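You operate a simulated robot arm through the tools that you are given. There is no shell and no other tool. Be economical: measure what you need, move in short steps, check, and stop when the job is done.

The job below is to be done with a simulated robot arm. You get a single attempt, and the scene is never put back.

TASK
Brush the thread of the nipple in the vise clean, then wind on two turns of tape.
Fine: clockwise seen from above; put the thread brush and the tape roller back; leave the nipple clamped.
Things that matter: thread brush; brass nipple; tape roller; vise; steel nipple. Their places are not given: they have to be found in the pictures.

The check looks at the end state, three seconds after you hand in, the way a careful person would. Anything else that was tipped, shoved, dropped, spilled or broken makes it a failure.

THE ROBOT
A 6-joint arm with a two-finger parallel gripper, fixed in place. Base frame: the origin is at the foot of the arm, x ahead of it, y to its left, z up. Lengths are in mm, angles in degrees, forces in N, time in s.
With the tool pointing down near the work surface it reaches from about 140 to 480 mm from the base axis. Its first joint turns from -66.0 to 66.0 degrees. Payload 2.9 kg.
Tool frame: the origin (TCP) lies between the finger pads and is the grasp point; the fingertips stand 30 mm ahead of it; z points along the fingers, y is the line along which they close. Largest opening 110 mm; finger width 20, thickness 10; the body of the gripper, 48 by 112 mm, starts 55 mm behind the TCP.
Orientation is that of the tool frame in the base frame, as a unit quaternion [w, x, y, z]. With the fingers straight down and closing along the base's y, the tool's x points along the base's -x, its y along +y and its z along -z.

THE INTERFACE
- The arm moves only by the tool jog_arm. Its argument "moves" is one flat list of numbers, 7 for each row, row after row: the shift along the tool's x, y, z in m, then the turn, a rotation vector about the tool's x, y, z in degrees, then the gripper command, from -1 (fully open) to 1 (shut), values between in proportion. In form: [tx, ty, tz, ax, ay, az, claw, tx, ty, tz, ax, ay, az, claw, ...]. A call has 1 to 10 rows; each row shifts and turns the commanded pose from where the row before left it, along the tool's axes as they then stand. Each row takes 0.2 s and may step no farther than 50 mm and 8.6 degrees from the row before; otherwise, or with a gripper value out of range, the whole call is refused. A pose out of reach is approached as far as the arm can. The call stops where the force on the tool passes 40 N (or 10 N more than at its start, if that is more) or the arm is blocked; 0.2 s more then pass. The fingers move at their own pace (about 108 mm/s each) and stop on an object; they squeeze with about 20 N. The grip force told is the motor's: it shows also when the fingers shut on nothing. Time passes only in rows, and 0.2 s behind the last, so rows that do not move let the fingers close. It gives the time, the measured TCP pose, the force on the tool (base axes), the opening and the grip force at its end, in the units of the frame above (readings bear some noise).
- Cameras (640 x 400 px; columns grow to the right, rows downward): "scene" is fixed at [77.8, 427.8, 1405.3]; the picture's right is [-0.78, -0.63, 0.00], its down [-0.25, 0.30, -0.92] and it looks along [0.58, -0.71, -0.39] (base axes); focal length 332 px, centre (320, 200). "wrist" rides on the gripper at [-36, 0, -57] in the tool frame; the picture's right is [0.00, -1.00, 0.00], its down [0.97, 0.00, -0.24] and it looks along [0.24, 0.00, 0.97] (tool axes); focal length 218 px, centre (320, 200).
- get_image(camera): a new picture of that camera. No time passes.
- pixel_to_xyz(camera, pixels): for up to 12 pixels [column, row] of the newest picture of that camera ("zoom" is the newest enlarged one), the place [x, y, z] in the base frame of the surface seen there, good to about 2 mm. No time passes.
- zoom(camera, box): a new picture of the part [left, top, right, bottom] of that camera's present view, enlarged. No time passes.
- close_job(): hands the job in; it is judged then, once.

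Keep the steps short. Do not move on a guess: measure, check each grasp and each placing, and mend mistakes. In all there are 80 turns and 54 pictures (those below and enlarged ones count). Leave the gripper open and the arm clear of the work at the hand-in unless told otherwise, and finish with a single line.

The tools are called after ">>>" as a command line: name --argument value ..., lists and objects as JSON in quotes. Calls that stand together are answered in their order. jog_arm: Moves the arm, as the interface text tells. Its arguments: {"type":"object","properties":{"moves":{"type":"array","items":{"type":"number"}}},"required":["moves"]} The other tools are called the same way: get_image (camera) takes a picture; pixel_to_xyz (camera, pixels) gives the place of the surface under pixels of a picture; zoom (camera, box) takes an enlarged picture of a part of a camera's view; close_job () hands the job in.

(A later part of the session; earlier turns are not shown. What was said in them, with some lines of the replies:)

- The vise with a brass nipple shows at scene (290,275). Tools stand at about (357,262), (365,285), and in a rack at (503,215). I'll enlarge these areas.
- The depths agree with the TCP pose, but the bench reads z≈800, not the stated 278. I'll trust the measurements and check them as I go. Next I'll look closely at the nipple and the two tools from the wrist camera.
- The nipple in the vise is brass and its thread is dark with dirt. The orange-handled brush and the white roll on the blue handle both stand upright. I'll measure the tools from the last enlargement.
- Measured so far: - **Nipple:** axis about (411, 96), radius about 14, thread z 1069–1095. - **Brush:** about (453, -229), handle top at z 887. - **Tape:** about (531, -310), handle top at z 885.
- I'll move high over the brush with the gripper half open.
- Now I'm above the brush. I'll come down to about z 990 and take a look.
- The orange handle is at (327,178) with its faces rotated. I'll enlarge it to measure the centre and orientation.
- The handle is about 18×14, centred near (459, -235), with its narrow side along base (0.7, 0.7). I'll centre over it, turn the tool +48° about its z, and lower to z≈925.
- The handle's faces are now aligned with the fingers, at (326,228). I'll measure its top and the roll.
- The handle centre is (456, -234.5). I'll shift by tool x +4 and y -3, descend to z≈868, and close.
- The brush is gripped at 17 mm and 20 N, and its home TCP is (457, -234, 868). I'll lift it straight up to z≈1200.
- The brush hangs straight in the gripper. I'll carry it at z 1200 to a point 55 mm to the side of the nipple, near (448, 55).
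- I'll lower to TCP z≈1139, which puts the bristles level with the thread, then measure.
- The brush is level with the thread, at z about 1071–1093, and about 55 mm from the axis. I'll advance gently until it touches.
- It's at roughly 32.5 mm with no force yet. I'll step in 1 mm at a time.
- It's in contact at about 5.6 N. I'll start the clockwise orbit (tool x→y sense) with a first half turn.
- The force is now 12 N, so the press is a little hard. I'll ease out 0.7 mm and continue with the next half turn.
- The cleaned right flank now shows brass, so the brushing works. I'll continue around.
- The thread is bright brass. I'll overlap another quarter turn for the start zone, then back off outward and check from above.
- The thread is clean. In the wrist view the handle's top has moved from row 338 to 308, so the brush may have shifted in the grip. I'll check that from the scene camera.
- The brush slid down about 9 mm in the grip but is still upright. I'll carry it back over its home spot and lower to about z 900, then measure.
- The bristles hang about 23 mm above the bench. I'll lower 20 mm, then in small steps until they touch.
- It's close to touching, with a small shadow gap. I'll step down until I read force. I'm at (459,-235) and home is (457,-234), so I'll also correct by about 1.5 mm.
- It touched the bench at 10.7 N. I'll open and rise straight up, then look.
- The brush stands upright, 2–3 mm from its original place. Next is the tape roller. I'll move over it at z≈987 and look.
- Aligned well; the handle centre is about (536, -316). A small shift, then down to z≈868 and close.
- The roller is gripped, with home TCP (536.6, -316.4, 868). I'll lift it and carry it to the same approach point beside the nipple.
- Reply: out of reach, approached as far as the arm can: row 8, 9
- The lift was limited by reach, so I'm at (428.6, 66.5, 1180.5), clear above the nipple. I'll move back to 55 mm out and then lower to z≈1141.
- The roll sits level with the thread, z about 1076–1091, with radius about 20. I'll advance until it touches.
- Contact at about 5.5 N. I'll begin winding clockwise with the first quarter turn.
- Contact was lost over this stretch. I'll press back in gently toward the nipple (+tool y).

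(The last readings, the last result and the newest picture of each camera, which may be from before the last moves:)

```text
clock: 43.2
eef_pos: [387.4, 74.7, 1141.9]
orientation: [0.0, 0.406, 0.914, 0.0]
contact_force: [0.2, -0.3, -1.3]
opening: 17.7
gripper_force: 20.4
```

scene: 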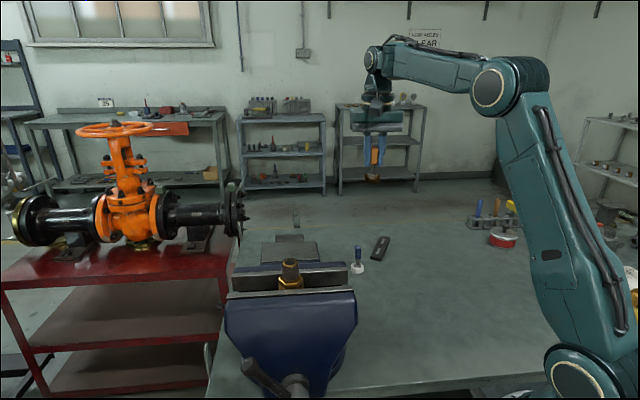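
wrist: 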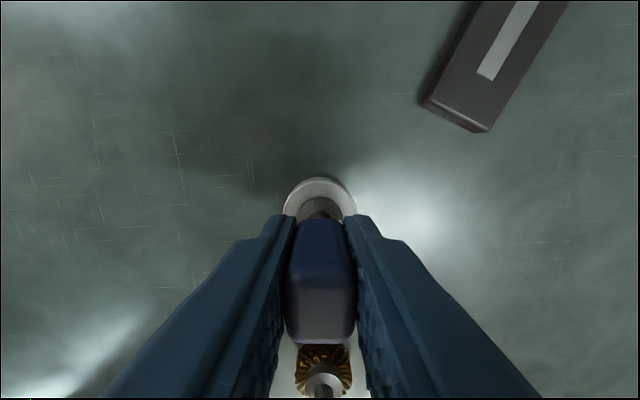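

>>> jog_arm --moves '[0, 0.0007, 0, 0, 0, 0, 1, 0, 0, 0, 0, 0, 0, 1]'

```text
clock: 43.8
eef_pos: [387.8, 74.4, 1142.4]
orientation: [0.0, 0.407, 0.914, 0.0]
contact_force: [-3.0, -2.9, 0.5]
opening: 17.6
gripper_force: 20.0
```

Contact at about 4 N, which fits a circle of R≈32. I'll do the next quarter turn with a slight inward bias.

>>> jog_arm --moves '[0.00988, 0.00156, 0, 0, 0, 0, 1, 0.00881, 0.00454, 0, 0, 0, 0, 1, 0.00697, 0.00707, 0, 0, 0, 0, 1, 0.00444, 0.00891, 0, 0, 0, 0, 1, 0.00146, 0.00988, 0, 0, 0, 0, 1]'

>>> zoom --camera "scene" --box '[250, 220, 330, 300]'

```text
clock: 45.0
eef_pos: [390.7, 120.7, 1141.6]
orientation: [0.0, 0.406, 0.914, 0.001]
contact_force: [-3.0, 3.0, -1.3]
opening: 17.5
gripper_force: 19.4
```

```text
5.00 times, centred on (290, 260) of scene
```

zoom: 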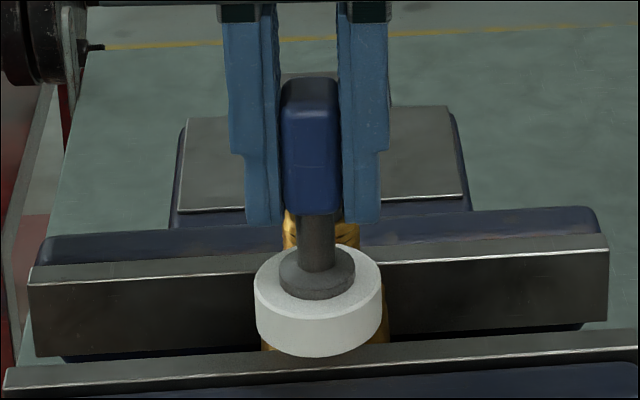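

Contact has held at 4 N. Next quarter.

>>> jog_arm --moves '[-0.00161, 0.00983, 0, 0, 0, 0, 1, -0.00459, 0.00881, 0, 0, 0, 0, 1, -0.00707, 0.00697, 0, 0, 0, 0, 1, -0.00891, 0.00444, 0, 0, 0, 0, 1, -0.00988, 0.00146, 0, 0, 0, 0, 1]'

>>> zoom --camera "scene" --box '[250, 220, 330, 300]'

```text
clock: 46.2
eef_pos: [438.2, 115.8, 1141.8]
orientation: [0.0, 0.407, 0.914, 0.001]
contact_force: [2.4, 9.0, -1.1]
opening: 17.8
gripper_force: 20.1
```

```text
5.00 times, centred on (290, 260) of scene
```

zoom: 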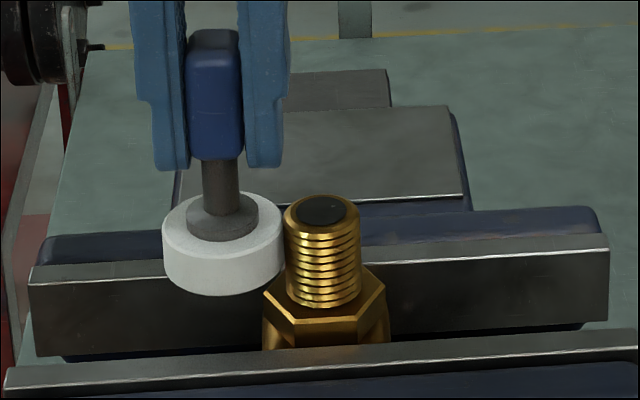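

Force is 9 N with solid contact. No tape is visible yet, so it may only show after a full turn. I'll continue to 360° and check again.

>>> jog_arm --moves '[-0.00988, -0.00136, 0, 0, 0, 0, 1, -0.00891, -0.00454, 0, 0, 0, 0, 1, -0.00692, -0.00707, 0, 0, 0, 0, 1, -0.00439, -0.00891, 0, 0, 0, 0, 1, -0.00146, -0.00988, 0, 0, 0, 0, 1]'

>>> zoom --camera "scene" --box '[250, 220, 330, 300]'

```text
clock: 47.4
eef_pos: [432.4, 71.6, 1142.1]
orientation: [-0.001, 0.407, 0.913, -0.001]
contact_force: [4.8, -4.6, -1.2]
opening: 17.7
gripper_force: 20.0
```

```text
5.00 times, centred on (290, 260) of scene
```

zoom: 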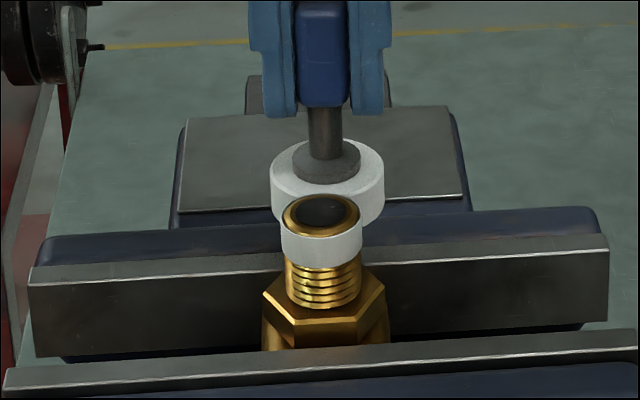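

One band of tape now shows on the thread. Second turn: first quarter, with the learned correction so contact holds.

>>> jog_arm --moves '[0.00156, -0.00968, 0, 0, 0, 0, 1, 0.00454, -0.00871, 0, 0, 0, 0, 1, 0.00707, -0.00687, 0, 0, 0, 0, 1, 0.00891, -0.00434, 0, 0, 0, 0, 1, 0.00988, -0.00136, 0, 0, 0, 0, 1]'

```text
clock: 48.6
eef_pos: [388.5, 75.2, 1141.4]
orientation: [-0.002, 0.408, 0.913, 0.0]
contact_force: [-3.1, -8.0, -0.3]
opening: 17.7
gripper_force: 19.9
```

Contact at 8.6 N. Next quarter.

>>> jog_arm --moves '[0.00988, 0.00136, 0, 0, 0, 0, 1, 0.00891, 0.00454, 0, 0, 0, 0, 1, 0.00707, 0.00707, 0, 0, 0, 0, 1, 0.00454, 0.00891, 0, 0, 0, 0, 1, 0.00146, 0.00988, 0, 0, 0, 0, 1]'

>>> jog_arm --moves '[-0.00156, 0.00988, 0, 0, 0, 0, 1, -0.00459, 0.00881, 0, 0, 0, 0, 1, -0.00707, 0.00697, 0, 0, 0, 0, 1, -0.00891, 0.00444, 0, 0, 0, 0, 1, -0.00988, 0.00151, 0, 0, 0, 0, 1]'

>>> zoom --camera "scene" --box '[250, 220, 330, 300]'

```text
clock: 49.8
eef_pos: [392.0, 121.3, 1143.6]
orientation: [0.002, 0.406, 0.914, 0.002]
contact_force: [-4.1, 6.1, -1.8]
opening: 17.8
gripper_force: 19.4
```

```text
clock: 51.0
eef_pos: [436.6, 117.8, 1141.7]
orientation: [0.0, 0.407, 0.913, -0.001]
contact_force: [3.1, 8.7, -1.4]
opening: 17.6
gripper_force: 20.0
```

```text
5.00 times, centred on (290, 260) of scene
```

zoom: 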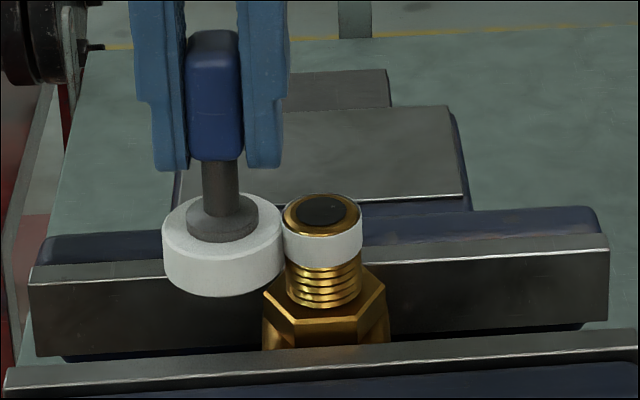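

Contact is holding. The last quarter takes it to 720°; then I'll check.

>>> jog_arm --moves '[-0.00988, -0.00136, 0, 0, 0, 0, 1, -0.00891, -0.00454, 0, 0, 0, 0, 1, -0.00697, -0.00707, 0, 0, 0, 0, 1, -0.00444, -0.00891, 0, 0, 0, 0, 1, -0.00151, -0.00988, 0, 0, 0, 0, 1]'

>>> zoom --camera "scene" --box '[250, 220, 330, 300]'

```text
clock: 52.2
eef_pos: [433.9, 72.2, 1142.1]
orientation: [-0.001, 0.407, 0.913, 0.0]
contact_force: [5.8, -5.5, -0.7]
opening: 17.8
gripper_force: 20.2
```

```text
5.00 times, centred on (290, 260) of scene
```

zoom: 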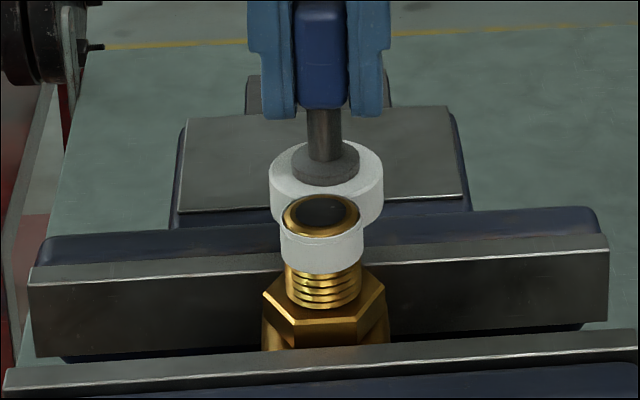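

The band is visibly thicker, so the second layer is on. I'll add a small 36° overlap to seat the end, since a little contact was lost early on. Then I'll retreat outward and up.

>>> jog_arm --moves '[0.00156, -0.00968, 0, 0, 0, 0, 1, 0.00454, -0.00871, 0, 0, 0, 0, 1, -0.016, -0.012, 0, 0, 0, 0, 1, -0.016, -0.012, 0, 0, 0, 0, 1, 0, 0, -0.03, 0, 0, 0, 1, 0, 0, 0, 0, 0, 0, 1]'

>>> zoom --camera "scene" --box '[265, 245, 315, 295]'

>>> zoom --camera "scene" --box '[270, 180, 370, 280]'

```text
clock: 53.6
eef_pos: [419.7, 25.7, 1171.9]
orientation: [0.001, 0.406, 0.914, 0.0]
contact_force: [0.6, -1.0, -1.1]
opening: 17.6
gripper_force: 20.0
```

```text
8.00 times, centred on (290, 270) of scene
```

zoom: 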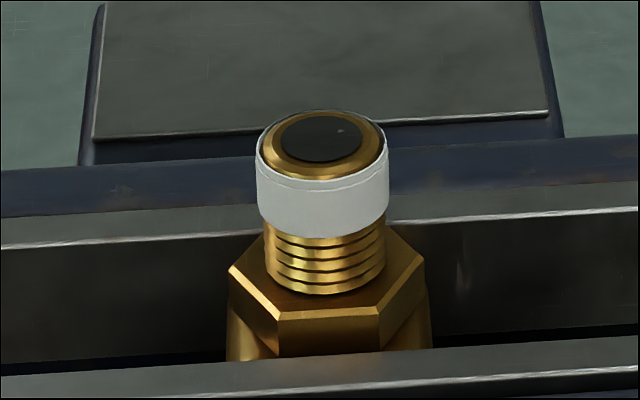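

```text
4.00 times, centred on (320, 230) of scene
```

zoom: 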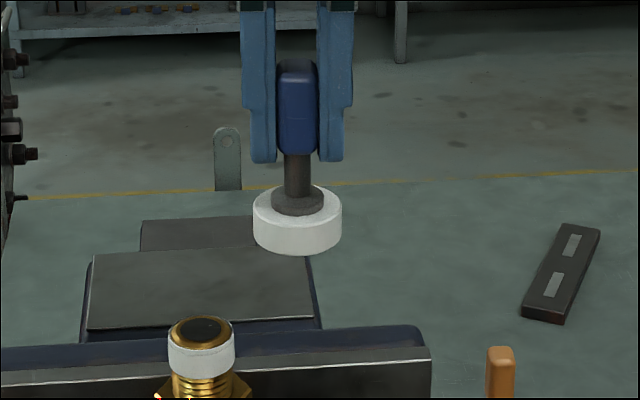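

Two layers of tape are on, with both edges visible. I'll carry the roller back at height, staying within reach, then come down to z≈1000 short of home.

>>> jog_arm --moves '[-0.036, -0.0189, 0, 0, 0, 0, 1, -0.036, -0.0189, 0, 0, 0, 0, 1, -0.036, -0.0189, 0, 0, 0, 0, 1, -0.036, -0.0189, 0, 0, 0, 0, 1, -0.036, -0.0189, 0, 0, 0, 0, 1, -0.036, -0.0189, 0, 0, 0, 0, 1, -0.036, -0.0189, 0, 0, 0, 0, 1, -0.036, -0.0189, 0, 0, 0, 0, 1, 0, 0, 0, 0, 0, 0, 1]'

>>> jog_arm --moves '[0, 0, 0.034, 0, 0, 0, 1, 0, 0, 0.034, 0, 0, 0, 1, 0, 0, 0.034, 0, 0, 0, 1, 0, 0, 0.034, 0, 0, 0, 1, 0, 0, 0.034, 0, 0, 0, 1, 0, 0, 0, 0, 0, 0, 1]'

```text
clock: 55.6
eef_pos: [499.6, -290.5, 1171.3]
orientation: [0.0, 0.406, 0.914, 0.001]
contact_force: [-0.5, 0.2, -0.5]
opening: 17.8
gripper_force: 20.3
```

```text
clock: 57.0
eef_pos: [500.2, -289.3, 1001.3]
orientation: [0.001, 0.407, 0.914, 0.001]
contact_force: [0.1, 0.0, -1.8]
opening: 17.7
gripper_force: 20.0
```

Now out to the home spot and down to z≈890.

>>> jog_arm --moves '[-0.0221, 0.0047, 0, 0, 0, 0, 1, -0.0221, 0.0047, 0, 0, 0, 0, 1, 0, 0, 0.035, 0, 0, 0, 1, 0, 0, 0.035, 0, 0, 0, 1, 0, 0, 0.035, 0, 0, 0, 1, 0, 0, 0.006, 0, 0, 0, 1, 0, 0, 0, 0, 0, 0, 1]'

>>> zoom --camera "scene" --box '[335, 225, 415, 305]'

```text
clock: 58.6
eef_pos: [537.0, -317.1, 890.8]
orientation: [0.0, 0.407, 0.914, 0.001]
contact_force: [-0.2, 0.3, -1.1]
opening: 17.8
gripper_force: 20.3
```

```text
5.00 times, centred on (375, 265) of scene
```

zoom: 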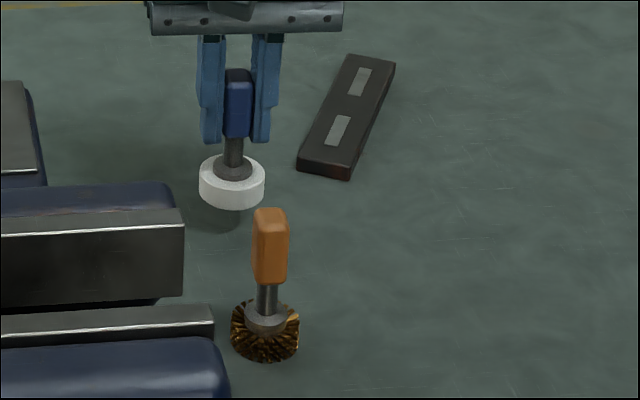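

It hangs about 21 mm up, so there was almost no slip. Down 19 mm, then 1 mm steps.

>>> jog_arm --moves '[0, 0, 0.01, 0, 0, 0, 1, 0, 0, 0.009, 0, 0, 0, 1, 0, 0, 0.001, 0, 0, 0, 1, 0, 0, 0.001, 0, 0, 0, 1, 0, 0, 0, 0, 0, 0, 1]'

```text
clock: 59.8
eef_pos: [536.1, -315.7, 868.9]
orientation: [0.0, 0.407, 0.914, 0.0]
contact_force: [0.5, 0.3, -0.6]
opening: 17.8
gripper_force: 19.4
```

>>> jog_arm --moves '[0, 0, 0.001, 0, 0, 0, 1, 0, 0, 0, 0, 0, 0, 1]'

```text
clock: 60.4
eef_pos: [536.2, -315.5, 868.2]
orientation: [0.0, 0.407, 0.913, 0.002]
contact_force: [0.3, -0.9, 0.3]
opening: 17.6
gripper_force: 20.0
```

>>> jog_arm --moves '[0, 0, 0.001, 0, 0, 0, 1, 0, 0, 0, 0, 0, 0, 1]'

```text
clock: 61.0
eef_pos: [536.8, -316.2, 869.7]
orientation: [0.0, 0.407, 0.914, 0.001]
contact_force: [-0.8, 0.9, 8.6]
opening: 17.6
gripper_force: 19.9
```

The roller has touched the bench at 8.6 N. I'll open, then rise straight up and clear.

>>> jog_arm --moves '[0, 0, 0, 0, 0, 0, 0.5, 0, 0, 0, 0, 0, 0, 0, 0, 0, 0, 0, 0, 0, 0, 0, 0, -0.03, 0, 0, 0, 0, 0, 0, -0.04, 0, 0, 0, 0, 0, 0, -0.04, 0, 0, 0, 0, 0, 0, -0.04, 0, 0, 0, 0, 0, 0, -0.04, 0, 0, 0, -1, 0, 0, 0, 0, 0, 0, -1]'

>>> get_image --camera "scene"

>>> zoom --camera "scene" --box '[250, 225, 410, 325]'

```text
clock: 63.0
eef_pos: [534.7, -316.9, 1057.7]
orientation: [0.0, 0.407, 0.913, 0.0]
contact_force: [0.4, 0.0, -0.3]
opening: 110.0
gripper_force: 0.1
```

```text
8 pictures are left
```

scene: 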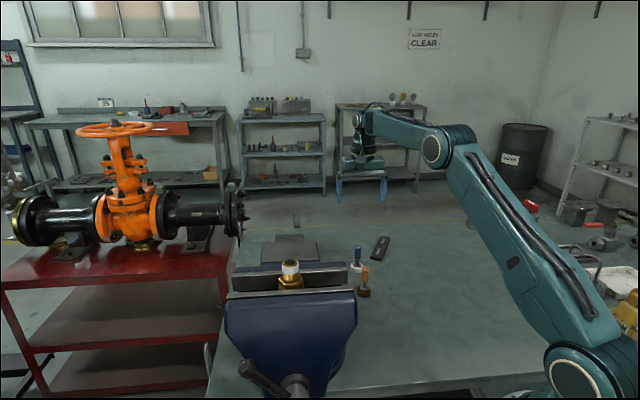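

```text
4.00 times, centred on (330, 275) of scene
```

zoom: 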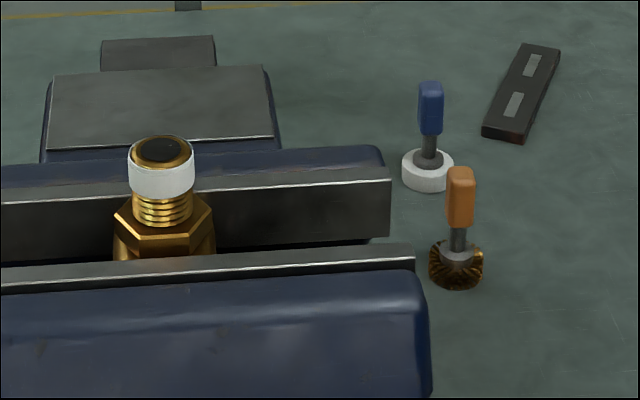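

Both tools stand upright at their places, the nipple is clamped with two layers of tape on a clean thread, and the arm is clear with the gripper open. I'm handing in.

>>> close_job

```text
The job is handed in.
```

The thread is brushed clean and has two clockwise turns of tape plus about a tenth of a turn of overlap; contact slipped briefly early in the first turn. The brush and tape roller are back within a few millimetres of their places, the nipple is still clamped, and the job is handed in.
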